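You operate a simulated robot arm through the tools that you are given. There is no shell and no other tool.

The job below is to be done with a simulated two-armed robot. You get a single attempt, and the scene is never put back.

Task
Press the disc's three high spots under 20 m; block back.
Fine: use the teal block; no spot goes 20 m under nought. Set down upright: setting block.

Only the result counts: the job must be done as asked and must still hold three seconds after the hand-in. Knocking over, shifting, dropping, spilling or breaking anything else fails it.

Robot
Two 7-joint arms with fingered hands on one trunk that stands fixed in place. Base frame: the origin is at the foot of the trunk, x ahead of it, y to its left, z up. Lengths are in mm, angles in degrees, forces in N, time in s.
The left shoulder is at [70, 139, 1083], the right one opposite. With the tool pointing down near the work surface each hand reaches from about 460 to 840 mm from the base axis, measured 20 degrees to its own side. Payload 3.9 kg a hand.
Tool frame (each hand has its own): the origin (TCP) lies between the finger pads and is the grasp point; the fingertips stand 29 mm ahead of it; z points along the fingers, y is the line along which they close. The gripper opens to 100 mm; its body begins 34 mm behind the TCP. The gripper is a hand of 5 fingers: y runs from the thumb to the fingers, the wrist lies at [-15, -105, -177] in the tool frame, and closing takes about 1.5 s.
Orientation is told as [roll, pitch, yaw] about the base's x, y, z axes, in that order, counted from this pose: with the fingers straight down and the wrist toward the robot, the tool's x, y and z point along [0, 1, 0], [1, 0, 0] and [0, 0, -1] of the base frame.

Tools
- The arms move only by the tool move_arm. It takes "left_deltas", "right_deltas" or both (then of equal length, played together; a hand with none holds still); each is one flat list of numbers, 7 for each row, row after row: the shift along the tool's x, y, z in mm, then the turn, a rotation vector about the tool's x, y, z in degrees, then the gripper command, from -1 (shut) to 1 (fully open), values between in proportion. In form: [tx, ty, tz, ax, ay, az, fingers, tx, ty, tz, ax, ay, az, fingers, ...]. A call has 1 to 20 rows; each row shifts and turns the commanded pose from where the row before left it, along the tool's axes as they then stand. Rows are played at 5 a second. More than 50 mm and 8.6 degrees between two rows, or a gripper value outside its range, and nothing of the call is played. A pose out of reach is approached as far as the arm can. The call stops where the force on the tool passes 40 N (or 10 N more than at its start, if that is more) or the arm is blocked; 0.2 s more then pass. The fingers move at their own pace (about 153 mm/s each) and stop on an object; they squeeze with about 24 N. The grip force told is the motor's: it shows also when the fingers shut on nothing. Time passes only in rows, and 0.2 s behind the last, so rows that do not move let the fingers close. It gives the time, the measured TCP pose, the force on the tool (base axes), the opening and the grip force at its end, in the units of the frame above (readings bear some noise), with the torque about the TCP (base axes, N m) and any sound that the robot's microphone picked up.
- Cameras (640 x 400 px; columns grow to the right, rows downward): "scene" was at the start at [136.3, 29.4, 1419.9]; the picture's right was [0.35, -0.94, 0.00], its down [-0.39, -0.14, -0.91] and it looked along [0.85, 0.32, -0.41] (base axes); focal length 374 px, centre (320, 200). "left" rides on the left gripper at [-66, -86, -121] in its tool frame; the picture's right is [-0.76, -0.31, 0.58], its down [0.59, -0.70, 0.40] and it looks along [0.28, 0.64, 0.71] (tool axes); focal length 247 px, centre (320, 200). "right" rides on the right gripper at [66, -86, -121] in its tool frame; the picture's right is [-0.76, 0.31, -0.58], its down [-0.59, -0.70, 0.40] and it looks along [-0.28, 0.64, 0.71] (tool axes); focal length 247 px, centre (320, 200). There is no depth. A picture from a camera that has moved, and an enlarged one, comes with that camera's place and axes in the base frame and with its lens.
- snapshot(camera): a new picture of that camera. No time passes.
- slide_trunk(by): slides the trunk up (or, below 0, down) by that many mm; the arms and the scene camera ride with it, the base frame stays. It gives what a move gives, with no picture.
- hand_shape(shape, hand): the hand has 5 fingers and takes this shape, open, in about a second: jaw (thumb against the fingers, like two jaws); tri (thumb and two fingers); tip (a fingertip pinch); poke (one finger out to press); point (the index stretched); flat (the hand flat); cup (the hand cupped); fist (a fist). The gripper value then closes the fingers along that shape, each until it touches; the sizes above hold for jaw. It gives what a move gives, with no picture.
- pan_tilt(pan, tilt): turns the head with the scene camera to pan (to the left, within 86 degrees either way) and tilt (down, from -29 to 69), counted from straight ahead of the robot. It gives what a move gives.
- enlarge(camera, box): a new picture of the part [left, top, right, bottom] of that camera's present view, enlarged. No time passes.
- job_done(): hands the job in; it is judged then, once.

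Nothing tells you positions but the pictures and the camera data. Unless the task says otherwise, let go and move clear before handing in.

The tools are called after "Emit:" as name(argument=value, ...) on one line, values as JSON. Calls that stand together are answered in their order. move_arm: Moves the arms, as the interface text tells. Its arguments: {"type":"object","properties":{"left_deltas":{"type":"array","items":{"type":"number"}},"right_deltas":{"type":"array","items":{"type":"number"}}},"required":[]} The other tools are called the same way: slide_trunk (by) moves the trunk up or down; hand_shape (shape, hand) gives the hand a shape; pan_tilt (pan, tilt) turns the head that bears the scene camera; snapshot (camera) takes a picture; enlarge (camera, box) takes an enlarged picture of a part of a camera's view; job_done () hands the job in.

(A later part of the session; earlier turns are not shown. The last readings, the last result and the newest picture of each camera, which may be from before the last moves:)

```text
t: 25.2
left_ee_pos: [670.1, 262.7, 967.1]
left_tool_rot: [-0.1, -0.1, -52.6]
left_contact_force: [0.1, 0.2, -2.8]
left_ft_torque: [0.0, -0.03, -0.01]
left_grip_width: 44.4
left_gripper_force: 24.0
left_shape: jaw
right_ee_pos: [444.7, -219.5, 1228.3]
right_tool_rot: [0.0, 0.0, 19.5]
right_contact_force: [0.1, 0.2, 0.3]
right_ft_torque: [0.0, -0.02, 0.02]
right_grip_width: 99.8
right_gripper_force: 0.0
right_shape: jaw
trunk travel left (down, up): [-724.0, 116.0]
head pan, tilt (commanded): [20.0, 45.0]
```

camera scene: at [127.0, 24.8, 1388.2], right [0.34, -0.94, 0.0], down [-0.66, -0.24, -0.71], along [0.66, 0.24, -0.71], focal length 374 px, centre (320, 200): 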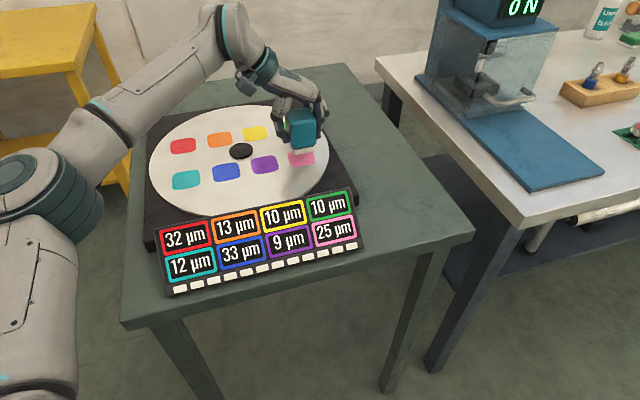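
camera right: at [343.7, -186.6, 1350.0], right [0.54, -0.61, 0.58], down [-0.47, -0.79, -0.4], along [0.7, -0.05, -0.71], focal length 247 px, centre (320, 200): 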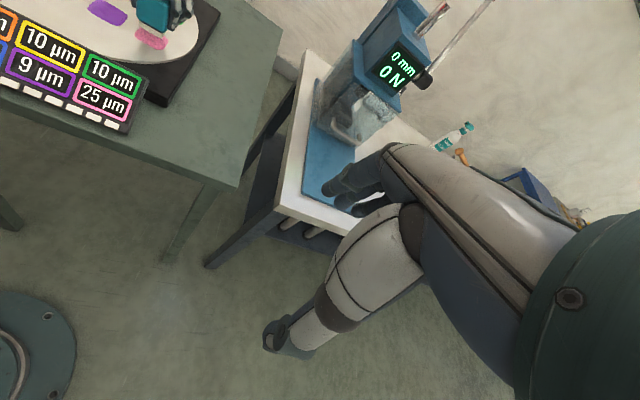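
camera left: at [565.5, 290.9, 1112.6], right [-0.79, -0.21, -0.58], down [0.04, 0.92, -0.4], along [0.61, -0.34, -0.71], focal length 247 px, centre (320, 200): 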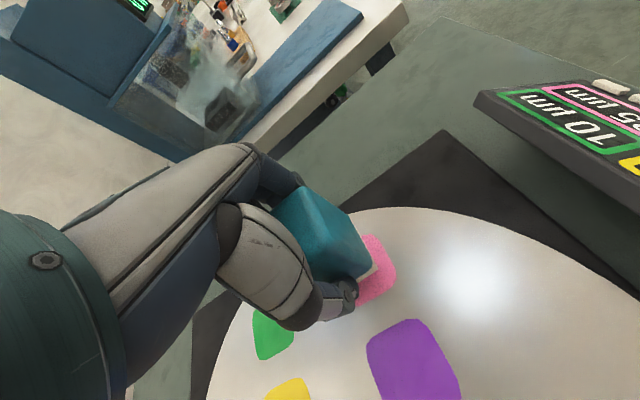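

No contact yet at z 967. I'll continue down in 0.7 mm steps.

Emit:
move_arm(left_deltas=[0, 0, 0.7, 0, 0, 0, -1, 0, 0, 0.7, 0, 0, 0, -1, 0, 0, 0.6, 0, 0, 0, -1, 0, 0, 0, 0, 0, 0, -1])

Emit:
enlarge(camera="scene", box=[260, 90, 350, 190])

Emit:
enlarge(camera="right", box=[80, 0, 220, 100])

```text
t: 26.2
left_ee_pos: [668.7, 261.5, 965.7]
left_tool_rot: [0.1, -0.1, -52.7]
left_contact_force: [0.9, 0.4, 2.1]
left_ft_torque: [0.01, 0.01, 0.0]
left_grip_width: 44.3
left_gripper_force: 23.9
left_shape: jaw
right_ee_pos: [444.8, -219.6, 1229.5]
right_tool_rot: [0.0, 0.0, 19.5]
right_contact_force: [-1.1, 0.1, -0.1]
right_ft_torque: [-0.01, 0.0, -0.02]
right_grip_width: 99.8
right_gripper_force: 0.2
right_shape: jaw
trunk travel left (down, up): [-724.0, 116.0]
head pan, tilt (commanded): [20.0, 45.0]
```

```text
4.00 times, centred on (305, 140) of scene
camera zoom: at [126.2, 24.9, 1388.3], right [0.34, -0.94, 0.0], down [-0.66, -0.24, -0.71], along [0.66, 0.24, -0.71], focal length 1496 px, centre (380, 440)
```

zoom: 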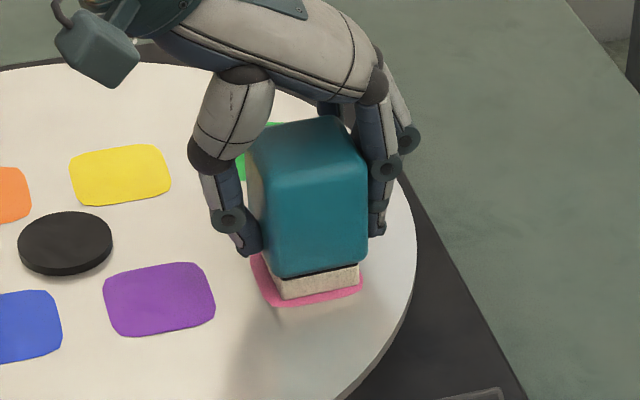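

```text
4.00 times, centred on (150, 50) of right
camera zoom: at [342.9, -186.5, 1350.3], right [0.54, -0.61, 0.58], down [-0.47, -0.79, -0.4], along [0.7, -0.05, -0.71], focal length 988 px, centre (1000, 800)
```

zoom: 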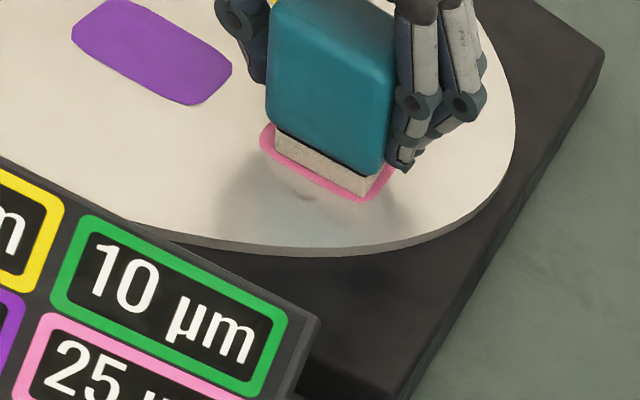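

Contact was made around z 965.5, with a light force. I'll raise the force a little and read the panel.

Emit:
move_arm(left_deltas=[0, 0, 0.5, 0, 0, 0, -1, 0, 0, 0, 0, 0, 0, -1])

Emit:
enlarge(camera="scene", box=[150, 180, 370, 310])

```text
t: 26.8
left_ee_pos: [669.9, 262.1, 966.7]
left_tool_rot: [0.1, -0.1, -52.7]
left_contact_force: [2.7, -0.2, 5.3]
left_ft_torque: [0.0, -0.03, -0.01]
left_grip_width: 44.5
left_gripper_force: 24.0
left_shape: jaw
right_ee_pos: [444.7, -220.2, 1229.2]
right_tool_rot: [0.0, 0.0, 19.5]
right_contact_force: [0.2, 0.3, 0.3]
right_ft_torque: [0.02, 0.01, 0.01]
right_grip_width: 100.1
right_gripper_force: 0.0
right_shape: jaw
trunk travel left (down, up): [-724.0, 116.0]
head pan, tilt (commanded): [20.0, 45.0]
```

```text
2.91 times, centred on (260, 245) of scene
camera zoom: at [125.8, 24.7, 1388.3], right [0.34, -0.94, 0.0], down [-0.66, -0.24, -0.71], along [0.66, 0.24, -0.71], focal length 1088 px, centre (494, 69)
```

zoom: 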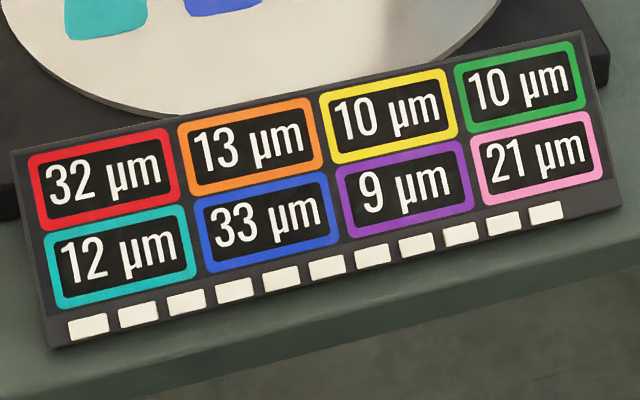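

Pink fell from 25 to 21 µm, and one of the twelve white squares went out, so presses are probably counted. I'll press a bit more within this same contact.

Emit:
move_arm(left_deltas=[0, 0, 0.5, 0, 0, 0, -1, 0, 0, 0, 0, 0, 0, -1])

Emit:
enlarge(camera="scene", box=[150, 180, 370, 310])

```text
t: 27.4
left_ee_pos: [669.4, 262.7, 967.1]
left_tool_rot: [0.1, -0.1, -52.7]
left_contact_force: [3.5, 0.6, 7.7]
left_ft_torque: [0.01, -0.07, 0.05]
left_grip_width: 44.6
left_gripper_force: 24.4
left_shape: jaw
right_ee_pos: [444.8, -219.5, 1229.6]
right_tool_rot: [0.0, 0.1, 19.5]
right_contact_force: [0.0, 0.2, -0.5]
right_ft_torque: [0.01, 0.03, 0.03]
right_grip_width: 99.8
right_gripper_force: 0.0
right_shape: jaw
trunk travel left (down, up): [-724.0, 116.0]
head pan, tilt (commanded): [20.0, 45.0]
```

```text
2.91 times, centred on (260, 245) of scene
camera zoom: at [125.6, 24.7, 1388.4], right [0.34, -0.94, 0.0], down [-0.66, -0.24, -0.71], along [0.66, 0.24, -0.71], focal length 1088 px, centre (494, 69)
```

zoom: 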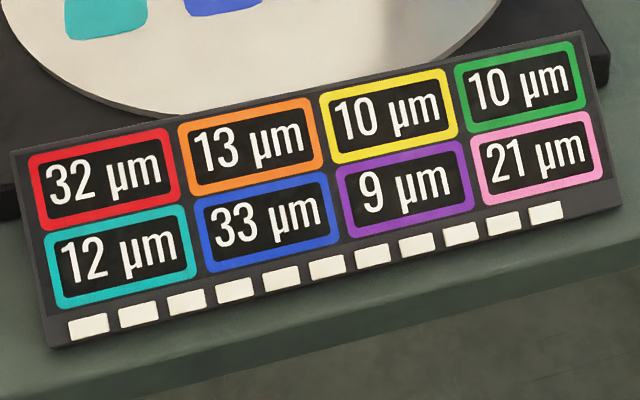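

Pink stays at 21 with a little more force. I'll increase by another small step.

Emit:
move_arm(left_deltas=[0, 0, 0.7, 0, 0, 0, -1, 0, 0, 0, 0, 0, 0, -1])

Emit:
enlarge(camera="scene", box=[150, 180, 370, 310])

```text
t: 28.0
left_ee_pos: [669.8, 260.7, 966.8]
left_tool_rot: [0.1, -0.2, -52.7]
left_contact_force: [4.1, 1.2, 11.3]
left_ft_torque: [0.0, -0.1, 0.01]
left_grip_width: 44.9
left_gripper_force: 24.2
left_shape: jaw
right_ee_pos: [444.4, -219.6, 1228.8]
right_tool_rot: [0.0, -0.1, 19.4]
right_contact_force: [-0.8, 0.4, -0.9]
right_ft_torque: [0.04, 0.0, 0.0]
right_grip_width: 99.7
right_gripper_force: 0.0
right_shape: jaw
trunk travel left (down, up): [-724.0, 116.0]
head pan, tilt (commanded): [20.0, 45.0]
```

```text
2.91 times, centred on (260, 245) of scene
camera zoom: at [125.1, 24.7, 1388.4], right [0.34, -0.94, 0.0], down [-0.66, -0.24, -0.71], along [0.67, 0.24, -0.71], focal length 1088 px, centre (494, 69)
```

zoom: 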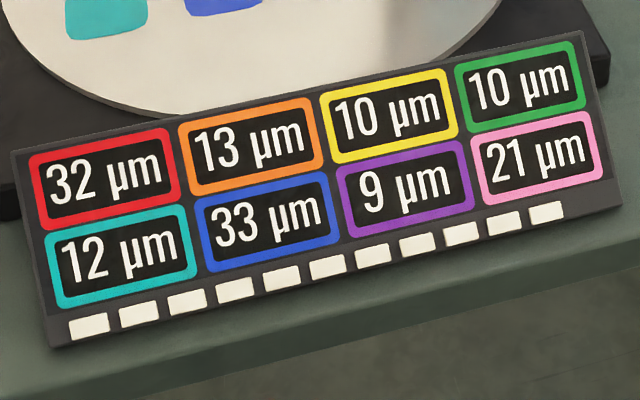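

Still 21 at about 11 N. I'll release gently to see how the reading settles after the press.

Emit:
move_arm(left_deltas=[0, 0, -1, 0, 0, 0, -1, 0, 0, -1.5, 0, 0, 0, -1, 0, 0, -2, 0, 0, 0, -1, 0, 0, -2, 0, 0, 0, -1, 0, 0, 0, 0, 0, 0, -1])

Emit:
enlarge(camera="scene", box=[150, 180, 370, 310])

Emit:
enlarge(camera="scene", box=[260, 90, 350, 190])

Emit:
enlarge(camera="right", box=[80, 0, 220, 100])

```text
t: 29.2
left_ee_pos: [670.3, 262.5, 968.7]
left_tool_rot: [0.1, 0.1, -52.8]
left_contact_force: [-0.2, -0.4, -2.2]
left_ft_torque: [0.0, 0.01, 0.0]
left_grip_width: 44.5
left_gripper_force: 23.7
left_shape: jaw
right_ee_pos: [445.8, -219.3, 1228.6]
right_tool_rot: [0.0, 0.0, 19.5]
right_contact_force: [-0.5, -1.0, -0.1]
right_ft_torque: [0.01, -0.02, 0.03]
right_grip_width: 99.9
right_gripper_force: 0.1
right_shape: jaw
trunk travel left (down, up): [-724.0, 116.0]
head pan, tilt (commanded): [20.0, 45.0]
```

```text
2.91 times, centred on (260, 245) of scene
camera zoom: at [126.6, 25.2, 1388.1], right [0.34, -0.94, 0.0], down [-0.66, -0.24, -0.71], along [0.66, 0.24, -0.71], focal length 1088 px, centre (494, 69)
```

zoom: 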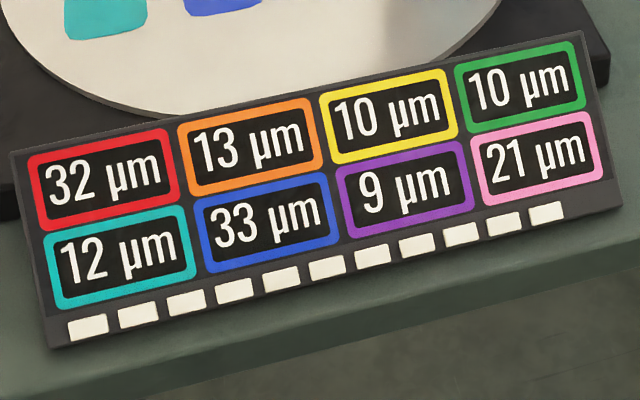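

```text
4.00 times, centred on (305, 140) of scene
camera zoom: at [126.6, 25.2, 1388.1], right [0.34, -0.94, 0.0], down [-0.66, -0.24, -0.71], along [0.66, 0.24, -0.71], focal length 1496 px, centre (380, 440)
```

zoom: 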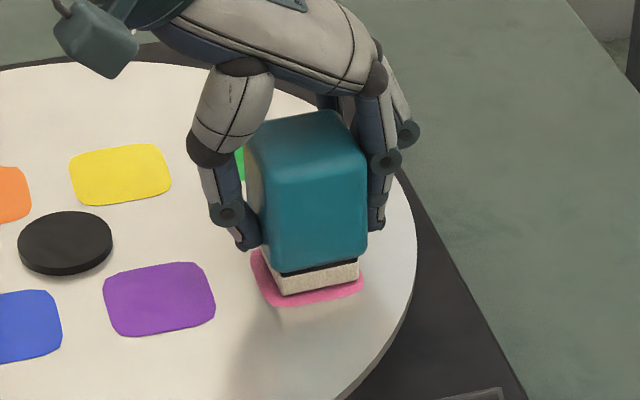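

```text
4.00 times, centred on (150, 50) of right
camera zoom: at [343.3, -186.2, 1350.1], right [0.54, -0.61, 0.58], down [-0.47, -0.79, -0.4], along [0.7, -0.05, -0.71], focal length 988 px, centre (1000, 800)
```

zoom: 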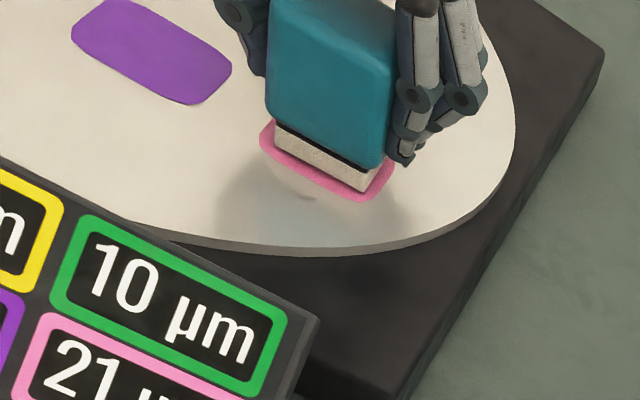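

The extra force in that contact changed nothing: each separate press seems to take a set amount (about 4 µm), with 11 presses left. I'll press pink a second time at slightly quicker pace.

Emit:
move_arm(left_deltas=[0, 0, 1.5, 0, 0, 0, -1, 0, 0, 1.5, 0, 0, 0, -1, 0, 0, 1.5, 0, 0, 0, -1, 0, 0, 1.0, 0, 0, 0, -1, 0, 0, 0, 0, 0, 0, -1])

Emit:
enlarge(camera="scene", box=[150, 180, 370, 310])

```text
t: 30.4
left_ee_pos: [670.2, 262.5, 966.7]
left_tool_rot: [0.1, -0.1, -52.8]
left_contact_force: [1.3, -0.6, 4.0]
left_ft_torque: [0.0, -0.02, 0.01]
left_grip_width: 44.6
left_gripper_force: 24.3
left_shape: jaw
right_ee_pos: [444.8, -220.5, 1228.8]
right_tool_rot: [0.0, 0.0, 19.5]
right_contact_force: [0.7, -0.4, -0.6]
right_ft_torque: [0.01, -0.01, 0.02]
right_grip_width: 99.7
right_gripper_force: 0.0
right_shape: jaw
trunk travel left (down, up): [-724.0, 116.0]
head pan, tilt (commanded): [20.0, 45.0]
```

```text
2.91 times, centred on (260, 245) of scene
camera zoom: at [125.9, 24.8, 1388.4], right [0.34, -0.94, 0.0], down [-0.66, -0.24, -0.71], along [0.66, 0.24, -0.71], focal length 1088 px, centre (494, 69)
```

zoom: 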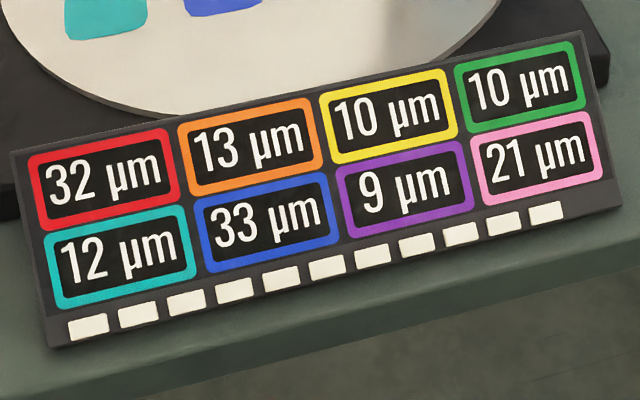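

Not registered yet at about 4 N. One more small step.

Emit:
move_arm(left_deltas=[0, 0, 0.5, 0, 0, 0, -1, 0, 0, 0, 0, 0, 0, -1])

Emit:
enlarge(camera="scene", box=[150, 180, 370, 310])

```text
t: 31.0
left_ee_pos: [669.9, 261.8, 965.4]
left_tool_rot: [0.2, -0.1, -52.7]
left_contact_force: [1.6, 0.6, 9.1]
left_ft_torque: [-0.01, -0.06, -0.02]
left_grip_width: 45.0
left_gripper_force: 24.0
left_shape: jaw
right_ee_pos: [444.5, -219.6, 1229.5]
right_tool_rot: [0.0, -0.1, 19.5]
right_contact_force: [-0.2, -0.5, -0.1]
right_ft_torque: [0.0, 0.03, 0.03]
right_grip_width: 99.9
right_gripper_force: 0.0
right_shape: jaw
trunk travel left (down, up): [-724.0, 116.0]
head pan, tilt (commanded): [20.0, 45.0]
```

```text
2.91 times, centred on (260, 245) of scene
camera zoom: at [125.0, 24.6, 1388.5], right [0.34, -0.94, 0.0], down [-0.66, -0.24, -0.71], along [0.67, 0.24, -0.71], focal length 1088 px, centre (494, 69)
```

zoom: 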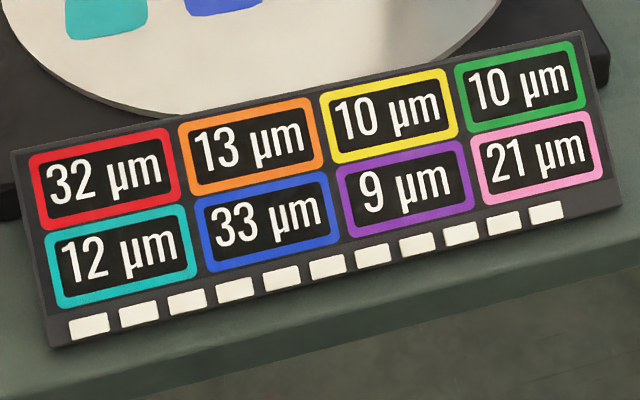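

No new change at about 9 N. I'll hold a moment and then step the force up a little further to learn what registers.

Emit:
move_arm(left_deltas=[0, 0, 0.5, 0, 0, 0, -1, 0, 0, 0, 0, 0, 0, -1, 0, 0, 0, 0, 0, 0, -1, 0, 0, 0, 0, 0, 0, -1])

Emit:
enlarge(camera="scene", box=[150, 180, 370, 310])

Emit:
enlarge(camera="scene", box=[260, 90, 350, 190])

```text
t: 32.0
left_ee_pos: [670.0, 262.0, 964.8]
left_tool_rot: [0.2, -0.1, -52.7]
left_contact_force: [3.8, 1.5, 13.7]
left_ft_torque: [0.03, -0.07, -0.02]
left_grip_width: 44.9
left_gripper_force: 23.8
left_shape: jaw
right_ee_pos: [444.3, -219.8, 1228.9]
right_tool_rot: [0.0, -0.1, 19.5]
right_contact_force: [-0.1, 0.0, -0.2]
right_ft_torque: [-0.01, -0.01, -0.02]
right_grip_width: 99.9
right_gripper_force: 0.0
right_shape: jaw
trunk travel left (down, up): [-724.0, 116.0]
head pan, tilt (commanded): [20.0, 45.0]
```

```text
2.91 times, centred on (260, 245) of scene
camera zoom: at [124.4, 24.3, 1388.5], right [0.34, -0.94, 0.0], down [-0.66, -0.24, -0.71], along [0.67, 0.24, -0.71], focal length 1088 px, centre (494, 69)
```

zoom: 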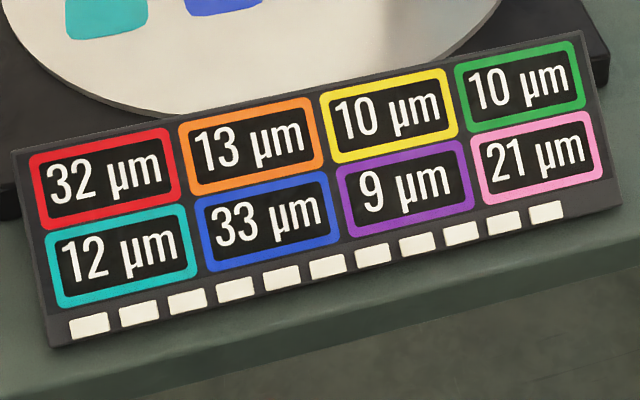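

```text
4.00 times, centred on (305, 140) of scene
camera zoom: at [124.4, 24.3, 1388.5], right [0.34, -0.94, 0.0], down [-0.66, -0.24, -0.71], along [0.67, 0.24, -0.71], focal length 1496 px, centre (380, 440)
```

zoom: 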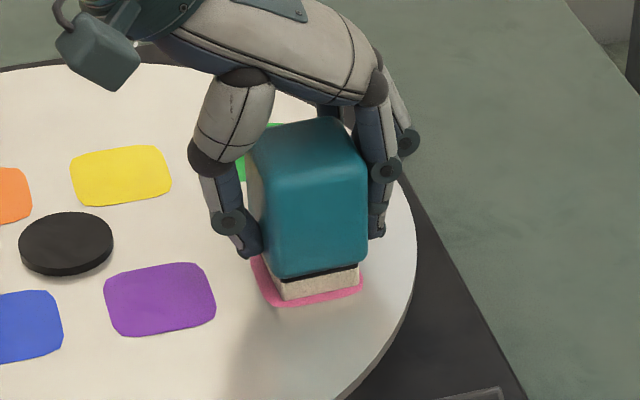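

More force in this contact still changes nothing, so a press likely re-arms only after a proper lift-off. I'll lift about 20 mm clear and press again.

Emit:
move_arm(left_deltas=[0, 0, -1, 0, 0, 0, -1, 0, 0, -2, 0, 0, 0, -1, 0, 0, -4, 0, 0, 0, -1, 0, 0, -6, 0, 0, 0, -1, 0, 0, -8, 0, 0, 0, -1, 0, 0, 0, 0, 0, 0, -1])

Emit:
enlarge(camera="scene", box=[150, 180, 370, 310])

Emit:
enlarge(camera="scene", box=[260, 90, 350, 190])

```text
t: 33.4
left_ee_pos: [671.2, 261.9, 983.3]
left_tool_rot: [0.0, -0.1, -52.6]
left_contact_force: [1.0, -1.2, -3.5]
left_ft_torque: [0.01, 0.03, 0.0]
left_grip_width: 45.0
left_gripper_force: 24.3
left_shape: jaw
right_ee_pos: [445.8, -219.1, 1228.9]
right_tool_rot: [0.0, -0.1, 19.5]
right_contact_force: [-0.6, -0.7, -0.6]
right_ft_torque: [0.01, 0.02, -0.02]
right_grip_width: 100.0
right_gripper_force: 0.1
right_shape: jaw
trunk travel left (down, up): [-724.0, 116.0]
head pan, tilt (commanded): [20.0, 45.0]
```

```text
2.91 times, centred on (260, 245) of scene
camera zoom: at [126.8, 25.5, 1388.1], right [0.34, -0.94, 0.0], down [-0.66, -0.24, -0.71], along [0.66, 0.24, -0.71], focal length 1088 px, centre (494, 69)
```

zoom: 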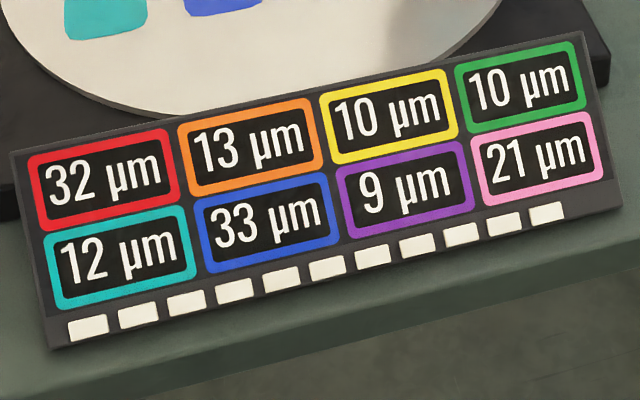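

```text
4.00 times, centred on (305, 140) of scene
camera zoom: at [126.8, 25.5, 1388.1], right [0.34, -0.94, 0.0], down [-0.66, -0.24, -0.71], along [0.66, 0.24, -0.71], focal length 1496 px, centre (380, 440)
```

zoom: 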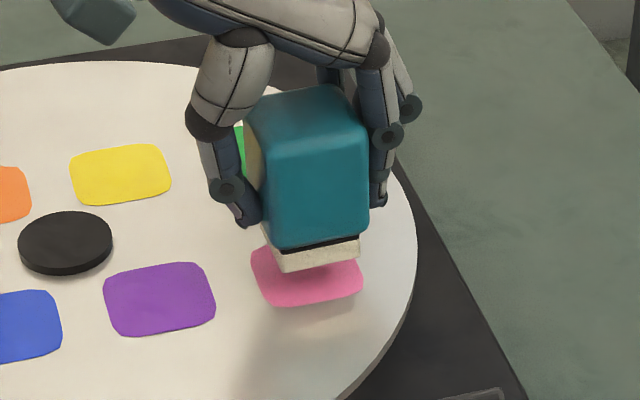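

Lifted clear; pink still reads 21. I'll make a fresh press with the same slow approach as the first.

Emit:
move_arm(left_deltas=[0, 0, 5, 0, 0, 0, -1, 0, 0, 5, 0, 0, 0, -1, 0, 0, 5, 0, 0, 0, -1, 0, 0, 2, 0, 0, 0, -1, 0, 0, 0.7, 0, 0, 0, -1, 0, 0, 0.7, 0, 0, 0, -1, 0, 0, 0.7, 0, 0, 0, -1, 0, 0, 0.5, 0, 0, 0, -1, 0, 0, 0, 0, 0, 0, -1])

Emit:
enlarge(camera="scene", box=[150, 180, 370, 310])

```text
t: 35.4
left_ee_pos: [670.7, 261.8, 966.1]
left_tool_rot: [0.0, -0.2, -52.7]
left_contact_force: [-0.1, 1.1, 1.8]
left_ft_torque: [0.08, 0.04, 0.01]
left_grip_width: 44.8
left_gripper_force: 23.8
left_shape: jaw
right_ee_pos: [444.5, -220.4, 1229.0]
right_tool_rot: [0.1, -0.1, 19.5]
right_contact_force: [0.6, 0.4, 0.9]
right_ft_torque: [-0.01, -0.02, 0.01]
right_grip_width: 99.7
right_gripper_force: 0.1
right_shape: jaw
trunk travel left (down, up): [-724.0, 116.0]
head pan, tilt (commanded): [20.0, 45.0]
```

```text
2.91 times, centred on (260, 245) of scene
camera zoom: at [125.9, 25.1, 1388.3], right [0.34, -0.94, 0.0], down [-0.66, -0.24, -0.71], along [0.66, 0.24, -0.71], focal length 1088 px, centre (494, 69)
```

zoom: 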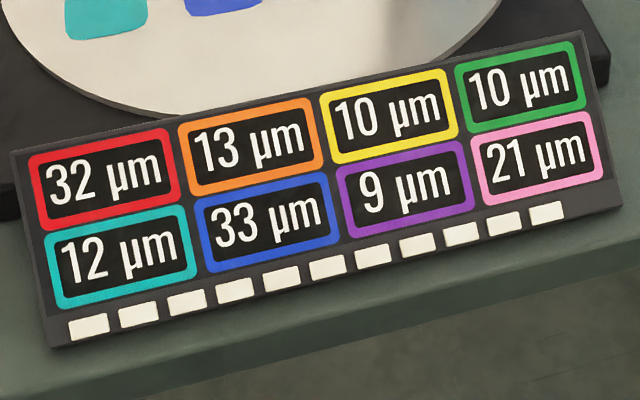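

Contact with about 5 N on the spot, not registered yet. Another 0.5 mm.

Emit:
move_arm(left_deltas=[0, 0, 0.5, 0, 0, 0, -1, 0, 0, 0, 0, 0, 0, -1])

Emit:
enlarge(camera="scene", box=[150, 180, 370, 310])

```text
t: 36.0
left_ee_pos: [669.2, 262.6, 965.9]
left_tool_rot: [0.1, -0.1, -52.7]
left_contact_force: [0.8, 0.8, 5.5]
left_ft_torque: [0.04, -0.01, -0.02]
left_grip_width: 45.0
left_gripper_force: 24.1
left_shape: jaw
right_ee_pos: [445.0, -220.4, 1228.9]
right_tool_rot: [0.0, 0.0, 19.5]
right_contact_force: [0.5, 0.4, 0.1]
right_ft_torque: [-0.01, -0.01, 0.06]
right_grip_width: 100.0
right_gripper_force: 0.1
right_shape: jaw
trunk travel left (down, up): [-724.0, 116.0]
head pan, tilt (commanded): [20.0, 45.0]
```

```text
2.91 times, centred on (260, 245) of scene
camera zoom: at [125.6, 24.9, 1388.4], right [0.34, -0.94, 0.0], down [-0.66, -0.24, -0.71], along [0.66, 0.24, -0.71], focal length 1088 px, centre (494, 69)
```

zoom: 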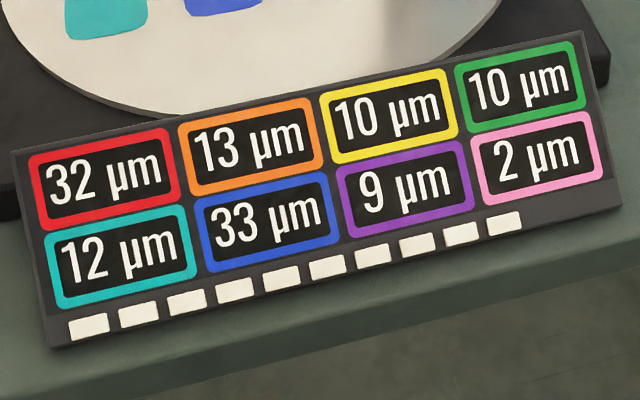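

Pink dropped to 2 µm and ten squares remain, so pink is now in range. I'll lift off at once with no further force, and watch whether the display drifts.

Emit:
move_arm(left_deltas=[0, 0, -1, 0, 0, 0, -1, 0, 0, -2, 0, 0, 0, -1, 0, 0, -5, 0, 0, 0, -1, 0, 0, -8, 0, 0, 0, -1, 0, 0, -8, 0, 0, 0, -1, 0, 0, 0, 0, 0, 0, -1])

Emit:
enlarge(camera="scene", box=[150, 180, 370, 310])

```text
t: 37.4
left_ee_pos: [669.8, 261.1, 989.1]
left_tool_rot: [0.0, 0.1, -52.7]
left_contact_force: [-1.3, 0.2, -3.5]
left_ft_torque: [0.03, -0.01, 0.03]
left_grip_width: 44.9
left_gripper_force: 24.3
left_shape: jaw
right_ee_pos: [445.0, -220.0, 1228.3]
right_tool_rot: [-0.1, 0.0, 19.5]
right_contact_force: [0.0, 0.8, -1.4]
right_ft_torque: [-0.05, -0.01, -0.01]
right_grip_width: 99.9
right_gripper_force: 0.0
right_shape: jaw
trunk travel left (down, up): [-724.0, 116.0]
head pan, tilt (commanded): [20.0, 45.0]
```

```text
2.91 times, centred on (260, 245) of scene
camera zoom: at [126.7, 25.4, 1388.2], right [0.34, -0.94, 0.0], down [-0.66, -0.24, -0.71], along [0.66, 0.24, -0.71], focal length 1088 px, centre (494, 69)
```

zoom: 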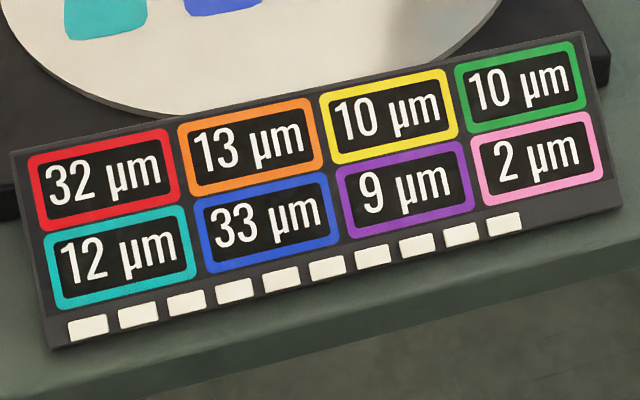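

The reading is steady at 2. The blue spot is along the same row, about 153 mm back along tool -y (near [577, 384]); I'll carry the block there at hover height.

Emit:
move_arm(left_deltas=[0, -19.1, 0, 0, 0, 0, -1, 0, -19.1, 0, 0, 0, 0, -1, 0, -19.1, 0, 0, 0, 0, -1, 0, -19.1, 0, 0, 0, 0, -1, 0, -19.1, 0, 0, 0, 0, -1, 0, -19.1, 0, 0, 0, 0, -1, 0, -19.1, 0, 0, 0, 0, -1, 0, -19.1, 0, 0, 0, 0, -1, 0, 0, 0, 0, 0, 0, -1])

Emit:
snapshot(camera="scene")

Emit:
snapshot(camera="left")

Emit:
enlarge(camera="scene", box=[180, 110, 280, 200])

```text
t: 39.4
left_ee_pos: [577.1, 384.4, 989.3]
left_tool_rot: [0.0, 0.0, -52.7]
left_contact_force: [-0.7, -0.8, -1.9]
left_ft_torque: [0.01, 0.02, 0.02]
left_grip_width: 44.9
left_gripper_force: 23.9
left_shape: jaw
right_ee_pos: [446.0, -220.2, 1228.2]
right_tool_rot: [0.0, 0.1, 19.5]
right_contact_force: [0.4, 0.0, -0.9]
right_ft_torque: [0.03, 0.0, -0.01]
right_grip_width: 99.9
right_gripper_force: 0.2
right_shape: jaw
trunk travel left (down, up): [-724.0, 116.0]
head pan, tilt (commanded): [20.0, 45.0]
```

```text
taken
camera scene: at [127.0, 25.1, 1388.1], right [0.34, -0.94, 0.0], down [-0.66, -0.24, -0.71], along [0.66, 0.24, -0.71], focal length 374 px, centre (320, 200)
```

scene: 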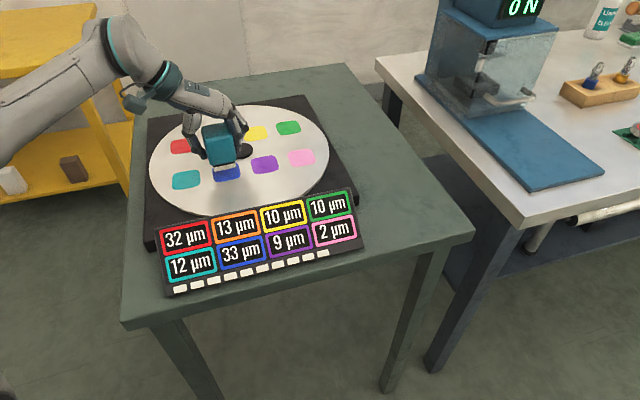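

```text
taken
camera left: at [473.4, 412.5, 1109.8], right [-0.79, -0.21, -0.58], down [0.04, 0.92, -0.4], along [0.61, -0.34, -0.71], focal length 247 px, centre (320, 200)
```

left: 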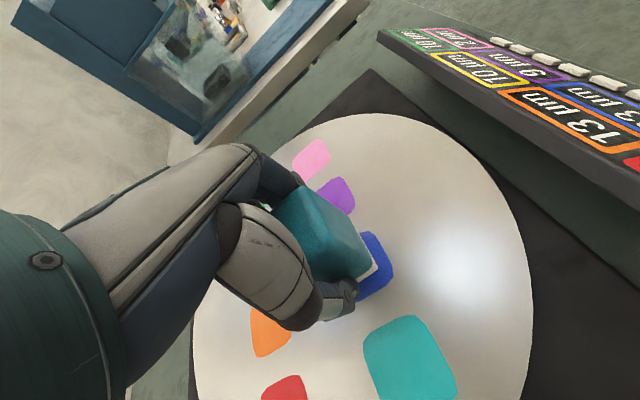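

```text
4.44 times, centred on (230, 155) of scene
camera zoom: at [127.0, 25.1, 1388.1], right [0.34, -0.94, 0.0], down [-0.66, -0.24, -0.71], along [0.66, 0.24, -0.71], focal length 1663 px, centre (720, 400)
```

zoom: 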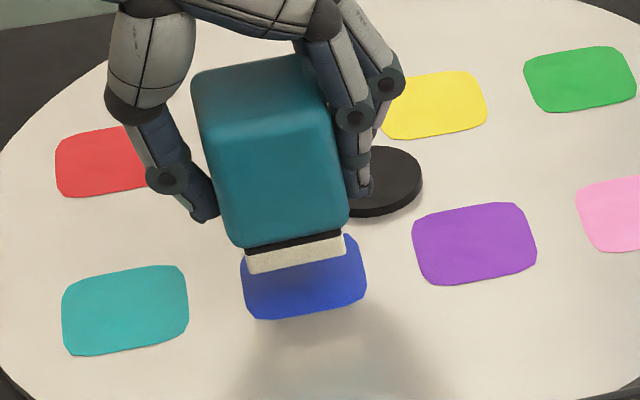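

The hand reached blue without trouble. I'll check alignment more closely from the wrist camera.

Emit:
enlarge(camera="left", box=[240, 150, 480, 330])

Emit:
snapshot(camera="right")

```text
2.22 times, centred on (360, 240) of left
camera zoom: at [473.4, 412.5, 1109.8], right [-0.79, -0.21, -0.58], down [0.04, 0.92, -0.4], along [0.61, -0.34, -0.71], focal length 549 px, centre (231, 111)
```

zoom: 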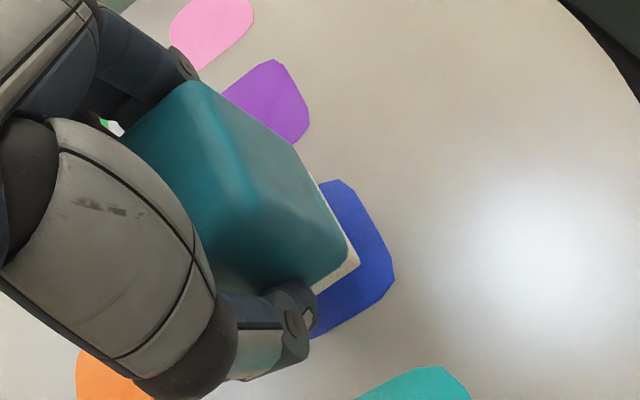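

```text
taken
camera right: at [343.8, -186.3, 1350.1], right [0.54, -0.61, 0.58], down [-0.47, -0.79, -0.4], along [0.7, -0.05, -0.71], focal length 247 px, centre (320, 200)
```

right: 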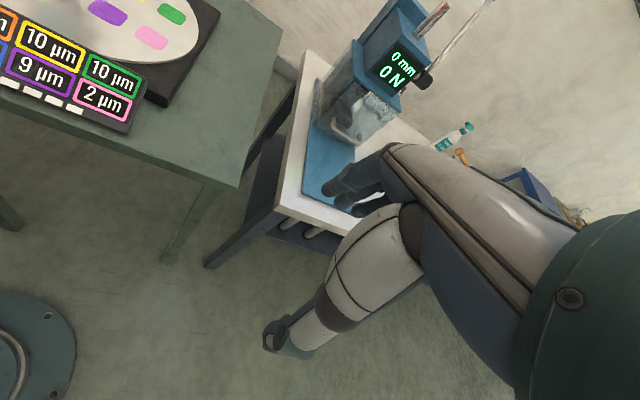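

Blue needs only a small correction (about +1.5 in x, +1 in y). I'll shift, come down to just at contact, and check the force.

Emit:
move_arm(left_deltas=[1.5, 1, 0, 0, 0, 0, -1, 0, 0, 5, 0, 0, 0, -1, 0, 0, 5, 0, 0, 0, -1, 0, 0, 5, 0, 0, 0, -1, 0, 0, 4, 0, 0, 0, -1, 0, 0, 1, 0, 0, 0, -1, 0, 0, 1, 0, 0, 0, -1, 0, 0, 1, 0, 0, 0, -1, 0, 0, 0, 0, 0, 0, -1])

Emit:
enlarge(camera="scene", box=[180, 110, 280, 200])

Emit:
enlarge(camera="left", box=[240, 150, 480, 330])

Emit:
enlarge(camera="scene", box=[150, 180, 370, 310])

```text
t: 41.4
left_ee_pos: [580.3, 383.1, 967.4]
left_tool_rot: [0.1, 0.1, -52.6]
left_contact_force: [-0.1, -0.3, -3.3]
left_ft_torque: [-0.05, 0.02, 0.0]
left_grip_width: 44.8
left_gripper_force: 23.9
left_shape: jaw
right_ee_pos: [445.5, -219.2, 1228.5]
right_tool_rot: [0.0, 0.0, 19.5]
right_contact_force: [0.0, -0.3, -0.2]
right_ft_torque: [0.02, -0.01, 0.03]
right_grip_width: 99.9
right_gripper_force: 0.3
right_shape: jaw
trunk travel left (down, up): [-724.0, 116.0]
head pan, tilt (commanded): [20.0, 45.0]
```

```text
4.44 times, centred on (230, 155) of scene
camera zoom: at [126.7, 25.4, 1388.2], right [0.34, -0.94, 0.0], down [-0.66, -0.24, -0.71], along [0.66, 0.24, -0.71], focal length 1663 px, centre (720, 400)
```

zoom: 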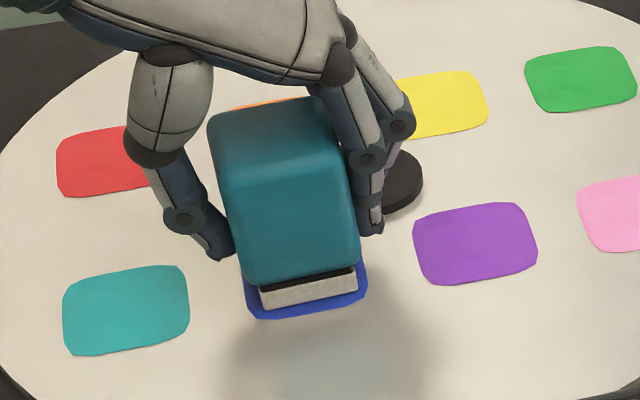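

```text
2.22 times, centred on (360, 240) of left
camera zoom: at [475.3, 412.1, 1088.2], right [-0.79, -0.21, -0.58], down [0.04, 0.92, -0.4], along [0.61, -0.34, -0.71], focal length 549 px, centre (231, 111)
```

zoom: 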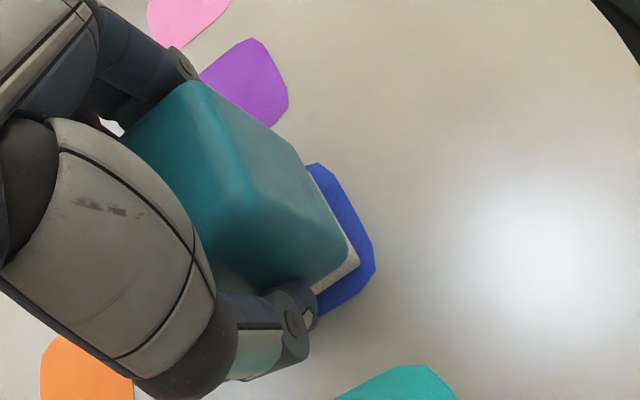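

```text
2.91 times, centred on (260, 245) of scene
camera zoom: at [126.7, 25.4, 1388.2], right [0.34, -0.94, 0.0], down [-0.66, -0.24, -0.71], along [0.66, 0.24, -0.71], focal length 1088 px, centre (494, 69)
```

zoom: 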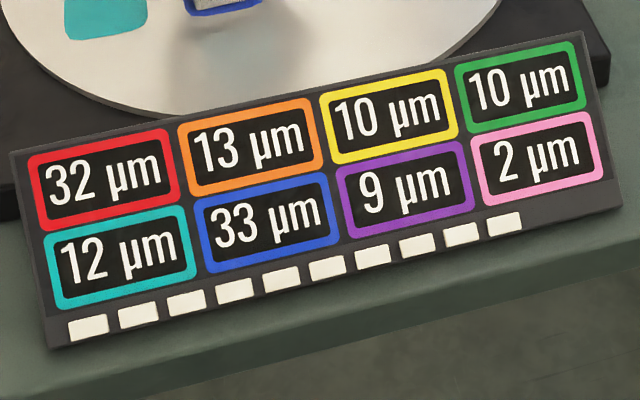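

The sole is well centred on blue and about 1 mm above it. I'll step down gently again, watching force and panel.

Emit:
move_arm(left_deltas=[0, 0, 0.5, 0, 0, 0, -1, 0, 0, 0.5, 0, 0, 0, -1, 0, 0, 0, 0, 0, 0, -1])

Emit:
enlarge(camera="scene", box=[150, 180, 370, 310])

```text
t: 42.2
left_ee_pos: [580.0, 383.3, 966.0]
left_tool_rot: [0.0, 0.0, -52.8]
left_contact_force: [0.7, 0.3, -1.2]
left_ft_torque: [-0.02, -0.01, -0.02]
left_grip_width: 44.9
left_gripper_force: 23.6
left_shape: jaw
right_ee_pos: [445.5, -219.9, 1228.2]
right_tool_rot: [-0.1, 0.1, 19.4]
right_contact_force: [-0.1, -0.2, -0.8]
right_ft_torque: [0.0, -0.03, 0.04]
right_grip_width: 99.7
right_gripper_force: 0.0
right_shape: jaw
trunk travel left (down, up): [-724.0, 116.0]
head pan, tilt (commanded): [20.0, 45.0]
```

```text
2.91 times, centred on (260, 245) of scene
camera zoom: at [126.4, 25.1, 1388.2], right [0.34, -0.94, 0.0], down [-0.66, -0.24, -0.71], along [0.66, 0.24, -0.71], focal length 1088 px, centre (494, 69)
```

zoom: 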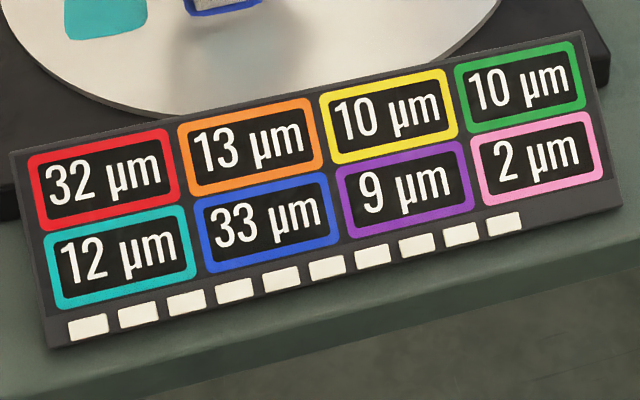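

Light contact (about 2 N on the spot). One more half-millimetre.

Emit:
move_arm(left_deltas=[0, 0, 0.5, 0, 0, 0, -1, 0, 0, 0, 0, 0, 0, -1])

Emit:
enlarge(camera="scene", box=[150, 180, 370, 310])

```text
t: 42.8
left_ee_pos: [578.1, 383.2, 965.9]
left_tool_rot: [0.1, 0.1, -52.8]
left_contact_force: [1.0, -0.6, 1.9]
left_ft_torque: [0.0, 0.01, 0.0]
left_grip_width: 44.9
left_gripper_force: 23.6
left_shape: jaw
right_ee_pos: [446.3, -220.2, 1228.5]
right_tool_rot: [0.0, 0.1, 19.4]
right_contact_force: [1.2, 0.5, -0.6]
right_ft_torque: [0.01, -0.03, 0.0]
right_grip_width: 99.7
right_gripper_force: 0.2
right_shape: jaw
trunk travel left (down, up): [-724.0, 116.0]
head pan, tilt (commanded): [20.0, 45.0]
```

```text
2.91 times, centred on (260, 245) of scene
camera zoom: at [126.3, 25.0, 1388.3], right [0.34, -0.94, 0.0], down [-0.66, -0.24, -0.71], along [0.66, 0.24, -0.71], focal length 1088 px, centre (494, 69)
```

zoom: 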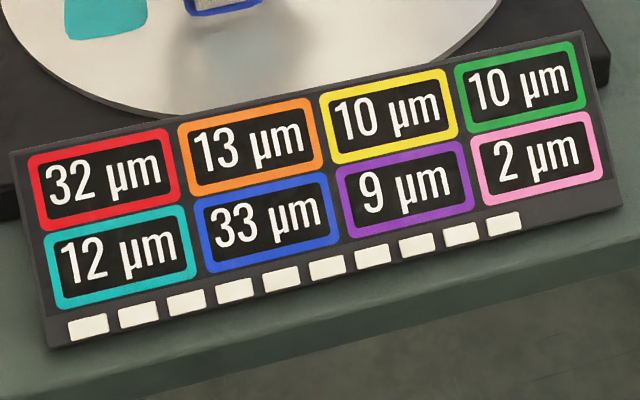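

About 5 N on blue, still 33. A smaller step of 0.3 mm next.

Emit:
move_arm(left_deltas=[0, 0, 0.3, 0, 0, 0, -1, 0, 0, 0, 0, 0, 0, -1])

Emit:
enlarge(camera="scene", box=[150, 180, 370, 310])

```text
t: 43.4
left_ee_pos: [577.9, 383.6, 967.2]
left_tool_rot: [0.2, -0.1, -52.7]
left_contact_force: [2.1, 0.0, 5.3]
left_ft_torque: [0.0, -0.03, -0.01]
left_grip_width: 45.3
left_gripper_force: 24.1
left_shape: jaw
right_ee_pos: [444.8, -219.6, 1229.2]
right_tool_rot: [0.0, 0.0, 19.6]
right_contact_force: [0.1, -0.6, -0.7]
right_ft_torque: [-0.02, 0.01, -0.03]
right_grip_width: 99.8
right_gripper_force: 0.0
right_shape: jaw
trunk travel left (down, up): [-724.0, 116.0]
head pan, tilt (commanded): [20.0, 45.0]
```

```text
2.91 times, centred on (260, 245) of scene
camera zoom: at [125.9, 24.6, 1388.3], right [0.34, -0.94, 0.0], down [-0.66, -0.24, -0.71], along [0.66, 0.24, -0.71], focal length 1088 px, centre (494, 69)
```

zoom: 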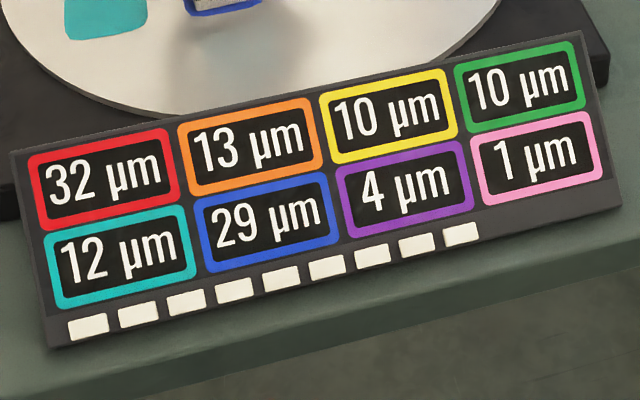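

Blue fell to 29, and purple and pink also shifted slightly (4 and 1), so readings appear to refresh only at a press's start and may hide later effects. I'll bring blue to about the force that worked on pink (below its peak), then lift clear and re-read.

Emit:
move_arm(left_deltas=[0, 0, 0.4, 0, 0, 0, -1, 0, 0, 0.3, 0, 0, 0, -1, 0, 0, 0, 0, 0, 0, -1])

Emit:
enlarge(camera="scene", box=[150, 180, 370, 310])

```text
t: 44.2
left_ee_pos: [577.9, 383.6, 966.0]
left_tool_rot: [0.2, -0.1, -52.6]
left_contact_force: [4.6, 0.9, 10.8]
left_ft_torque: [0.06, -0.08, 0.04]
left_grip_width: 45.1
left_gripper_force: 23.7
left_shape: jaw
right_ee_pos: [444.1, -221.0, 1229.8]
right_tool_rot: [0.0, -0.1, 19.4]
right_contact_force: [-0.2, -0.9, -0.1]
right_ft_torque: [0.0, -0.01, 0.01]
right_grip_width: 99.9
right_gripper_force: 0.1
right_shape: jaw
trunk travel left (down, up): [-724.0, 116.0]
head pan, tilt (commanded): [20.0, 45.0]
```

```text
2.91 times, centred on (260, 245) of scene
camera zoom: at [125.3, 24.2, 1388.4], right [0.34, -0.94, 0.0], down [-0.66, -0.24, -0.71], along [0.67, 0.24, -0.71], focal length 1088 px, centre (494, 69)
```

zoom: 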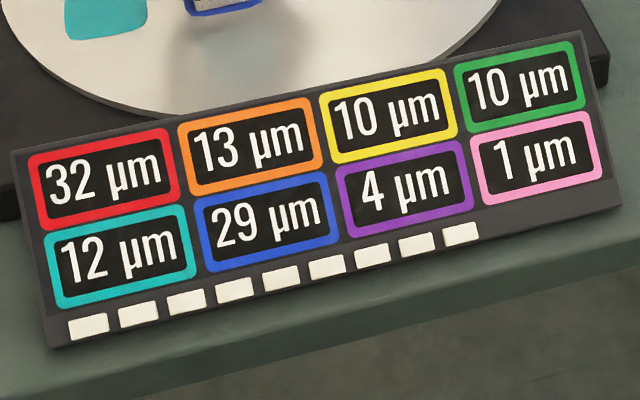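

Force reached about 11 N with no display change, as before. I'll lift well clear now.

Emit:
move_arm(left_deltas=[0, 0, -1, 0, 0, 0, -1, 0, 0, -2, 0, 0, 0, -1, 0, 0, -5, 0, 0, 0, -1, 0, 0, -8, 0, 0, 0, -1, 0, 0, -8, 0, 0, 0, -1, 0, 0, 0, 0, 0, 0, -1])

Emit:
enlarge(camera="scene", box=[150, 180, 370, 310])

Emit:
enlarge(camera="scene", box=[180, 110, 280, 200])

```text
t: 45.6
left_ee_pos: [578.5, 384.5, 987.4]
left_tool_rot: [0.0, -0.1, -52.7]
left_contact_force: [0.8, -0.4, -3.8]
left_ft_torque: [-0.02, -0.02, 0.0]
left_grip_width: 44.6
left_gripper_force: 24.0
left_shape: jaw
right_ee_pos: [445.6, -219.2, 1227.4]
right_tool_rot: [-0.1, 0.1, 19.5]
right_contact_force: [0.3, 0.1, -0.5]
right_ft_torque: [-0.02, 0.01, 0.0]
right_grip_width: 99.9
right_gripper_force: 0.1
right_shape: jaw
trunk travel left (down, up): [-724.0, 116.0]
head pan, tilt (commanded): [20.0, 45.0]
```

```text
2.91 times, centred on (260, 245) of scene
camera zoom: at [126.8, 25.5, 1388.2], right [0.34, -0.94, 0.0], down [-0.66, -0.24, -0.71], along [0.66, 0.24, -0.71], focal length 1088 px, centre (494, 69)
```

zoom: 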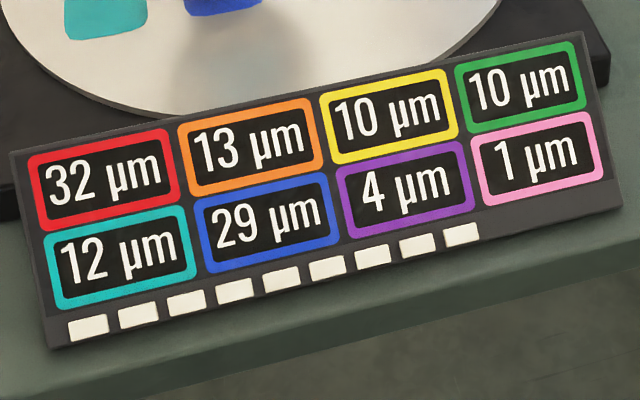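

```text
4.44 times, centred on (230, 155) of scene
camera zoom: at [126.8, 25.5, 1388.2], right [0.34, -0.94, 0.0], down [-0.66, -0.24, -0.71], along [0.66, 0.24, -0.71], focal length 1663 px, centre (720, 400)
```

zoom: 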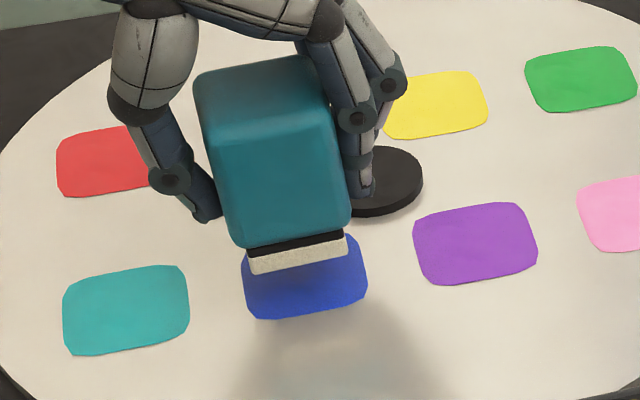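

Blue's later effect may only show at the next press. Red comes next; at red the present hand turn would put the arm near the yellow shelf, so I'll turn the hand 90 degrees here at hover (the sole is square).

Emit:
move_arm(left_deltas=[0, 0, -4, 0, 0, -7.5, -1, 0, 0, -4, 0, 0, -7.5, -1, 0, 0, -4, 0, 0, -7.5, -1, 0, 0, 0, 0, 0, -7.5, -1, 0, 0, 0, 0, 0, -7.5, -1, 0, 0, 0, 0, 0, -7.5, -1, 0, 0, 0, 0, 0, -7.5, -1, 0, 0, 0, 0, 0, -7.5, -1, 0, 0, 0, 0, 0, -7.5, -1, 0, 0, 0, 0, 0, -7.5, -1, 0, 0, 0, 0, 0, -7.5, -1, 0, 0, 0, 0, 0, -7.5, -1, 0, 0, 0, 0, 0, 0, -1])

Emit:
snapshot(camera="scene")

Emit:
snapshot(camera="left")

```text
t: 48.4
left_ee_pos: [580.7, 383.1, 999.5]
left_tool_rot: [0.0, 0.1, -7.7]
left_contact_force: [0.4, -0.2, -2.9]
left_ft_torque: [0.0, 0.03, 0.0]
left_grip_width: 45.0
left_gripper_force: 23.9
left_shape: jaw
left hand out of reach, approached as far as the arm can: row 7, 8, 9, 10, 11, 12
right_ee_pos: [446.1, -219.5, 1228.9]
right_tool_rot: [0.0, 0.1, 19.5]
right_contact_force: [-0.6, -0.1, -0.1]
right_ft_torque: [-0.01, -0.01, 0.05]
right_grip_width: 99.7
right_gripper_force: 0.2
right_shape: jaw
trunk travel left (down, up): [-724.0, 116.0]
head pan, tilt (commanded): [20.0, 45.0]
```

```text
taken
camera scene: at [126.7, 25.4, 1388.2], right [0.34, -0.94, 0.0], down [-0.66, -0.24, -0.71], along [0.66, 0.24, -0.71], focal length 374 px, centre (320, 200)
```

scene: 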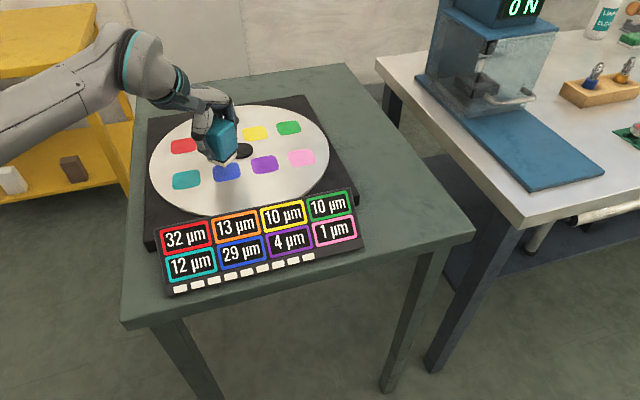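

```text
taken
camera left: at [485.9, 330.1, 1121.2], right [-0.41, -0.71, -0.58], down [-0.62, 0.68, -0.4], along [0.67, 0.19, -0.71], focal length 247 px, centre (320, 200)
```

left: 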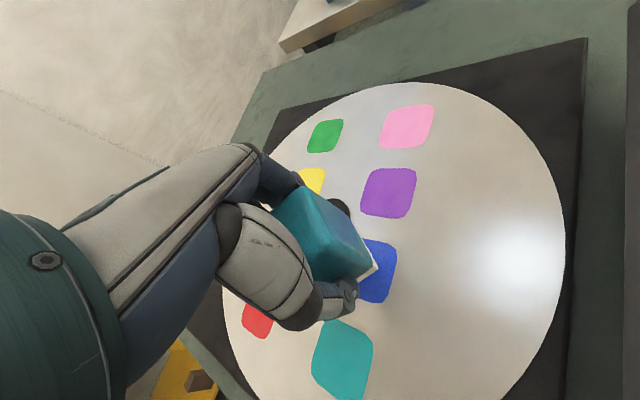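

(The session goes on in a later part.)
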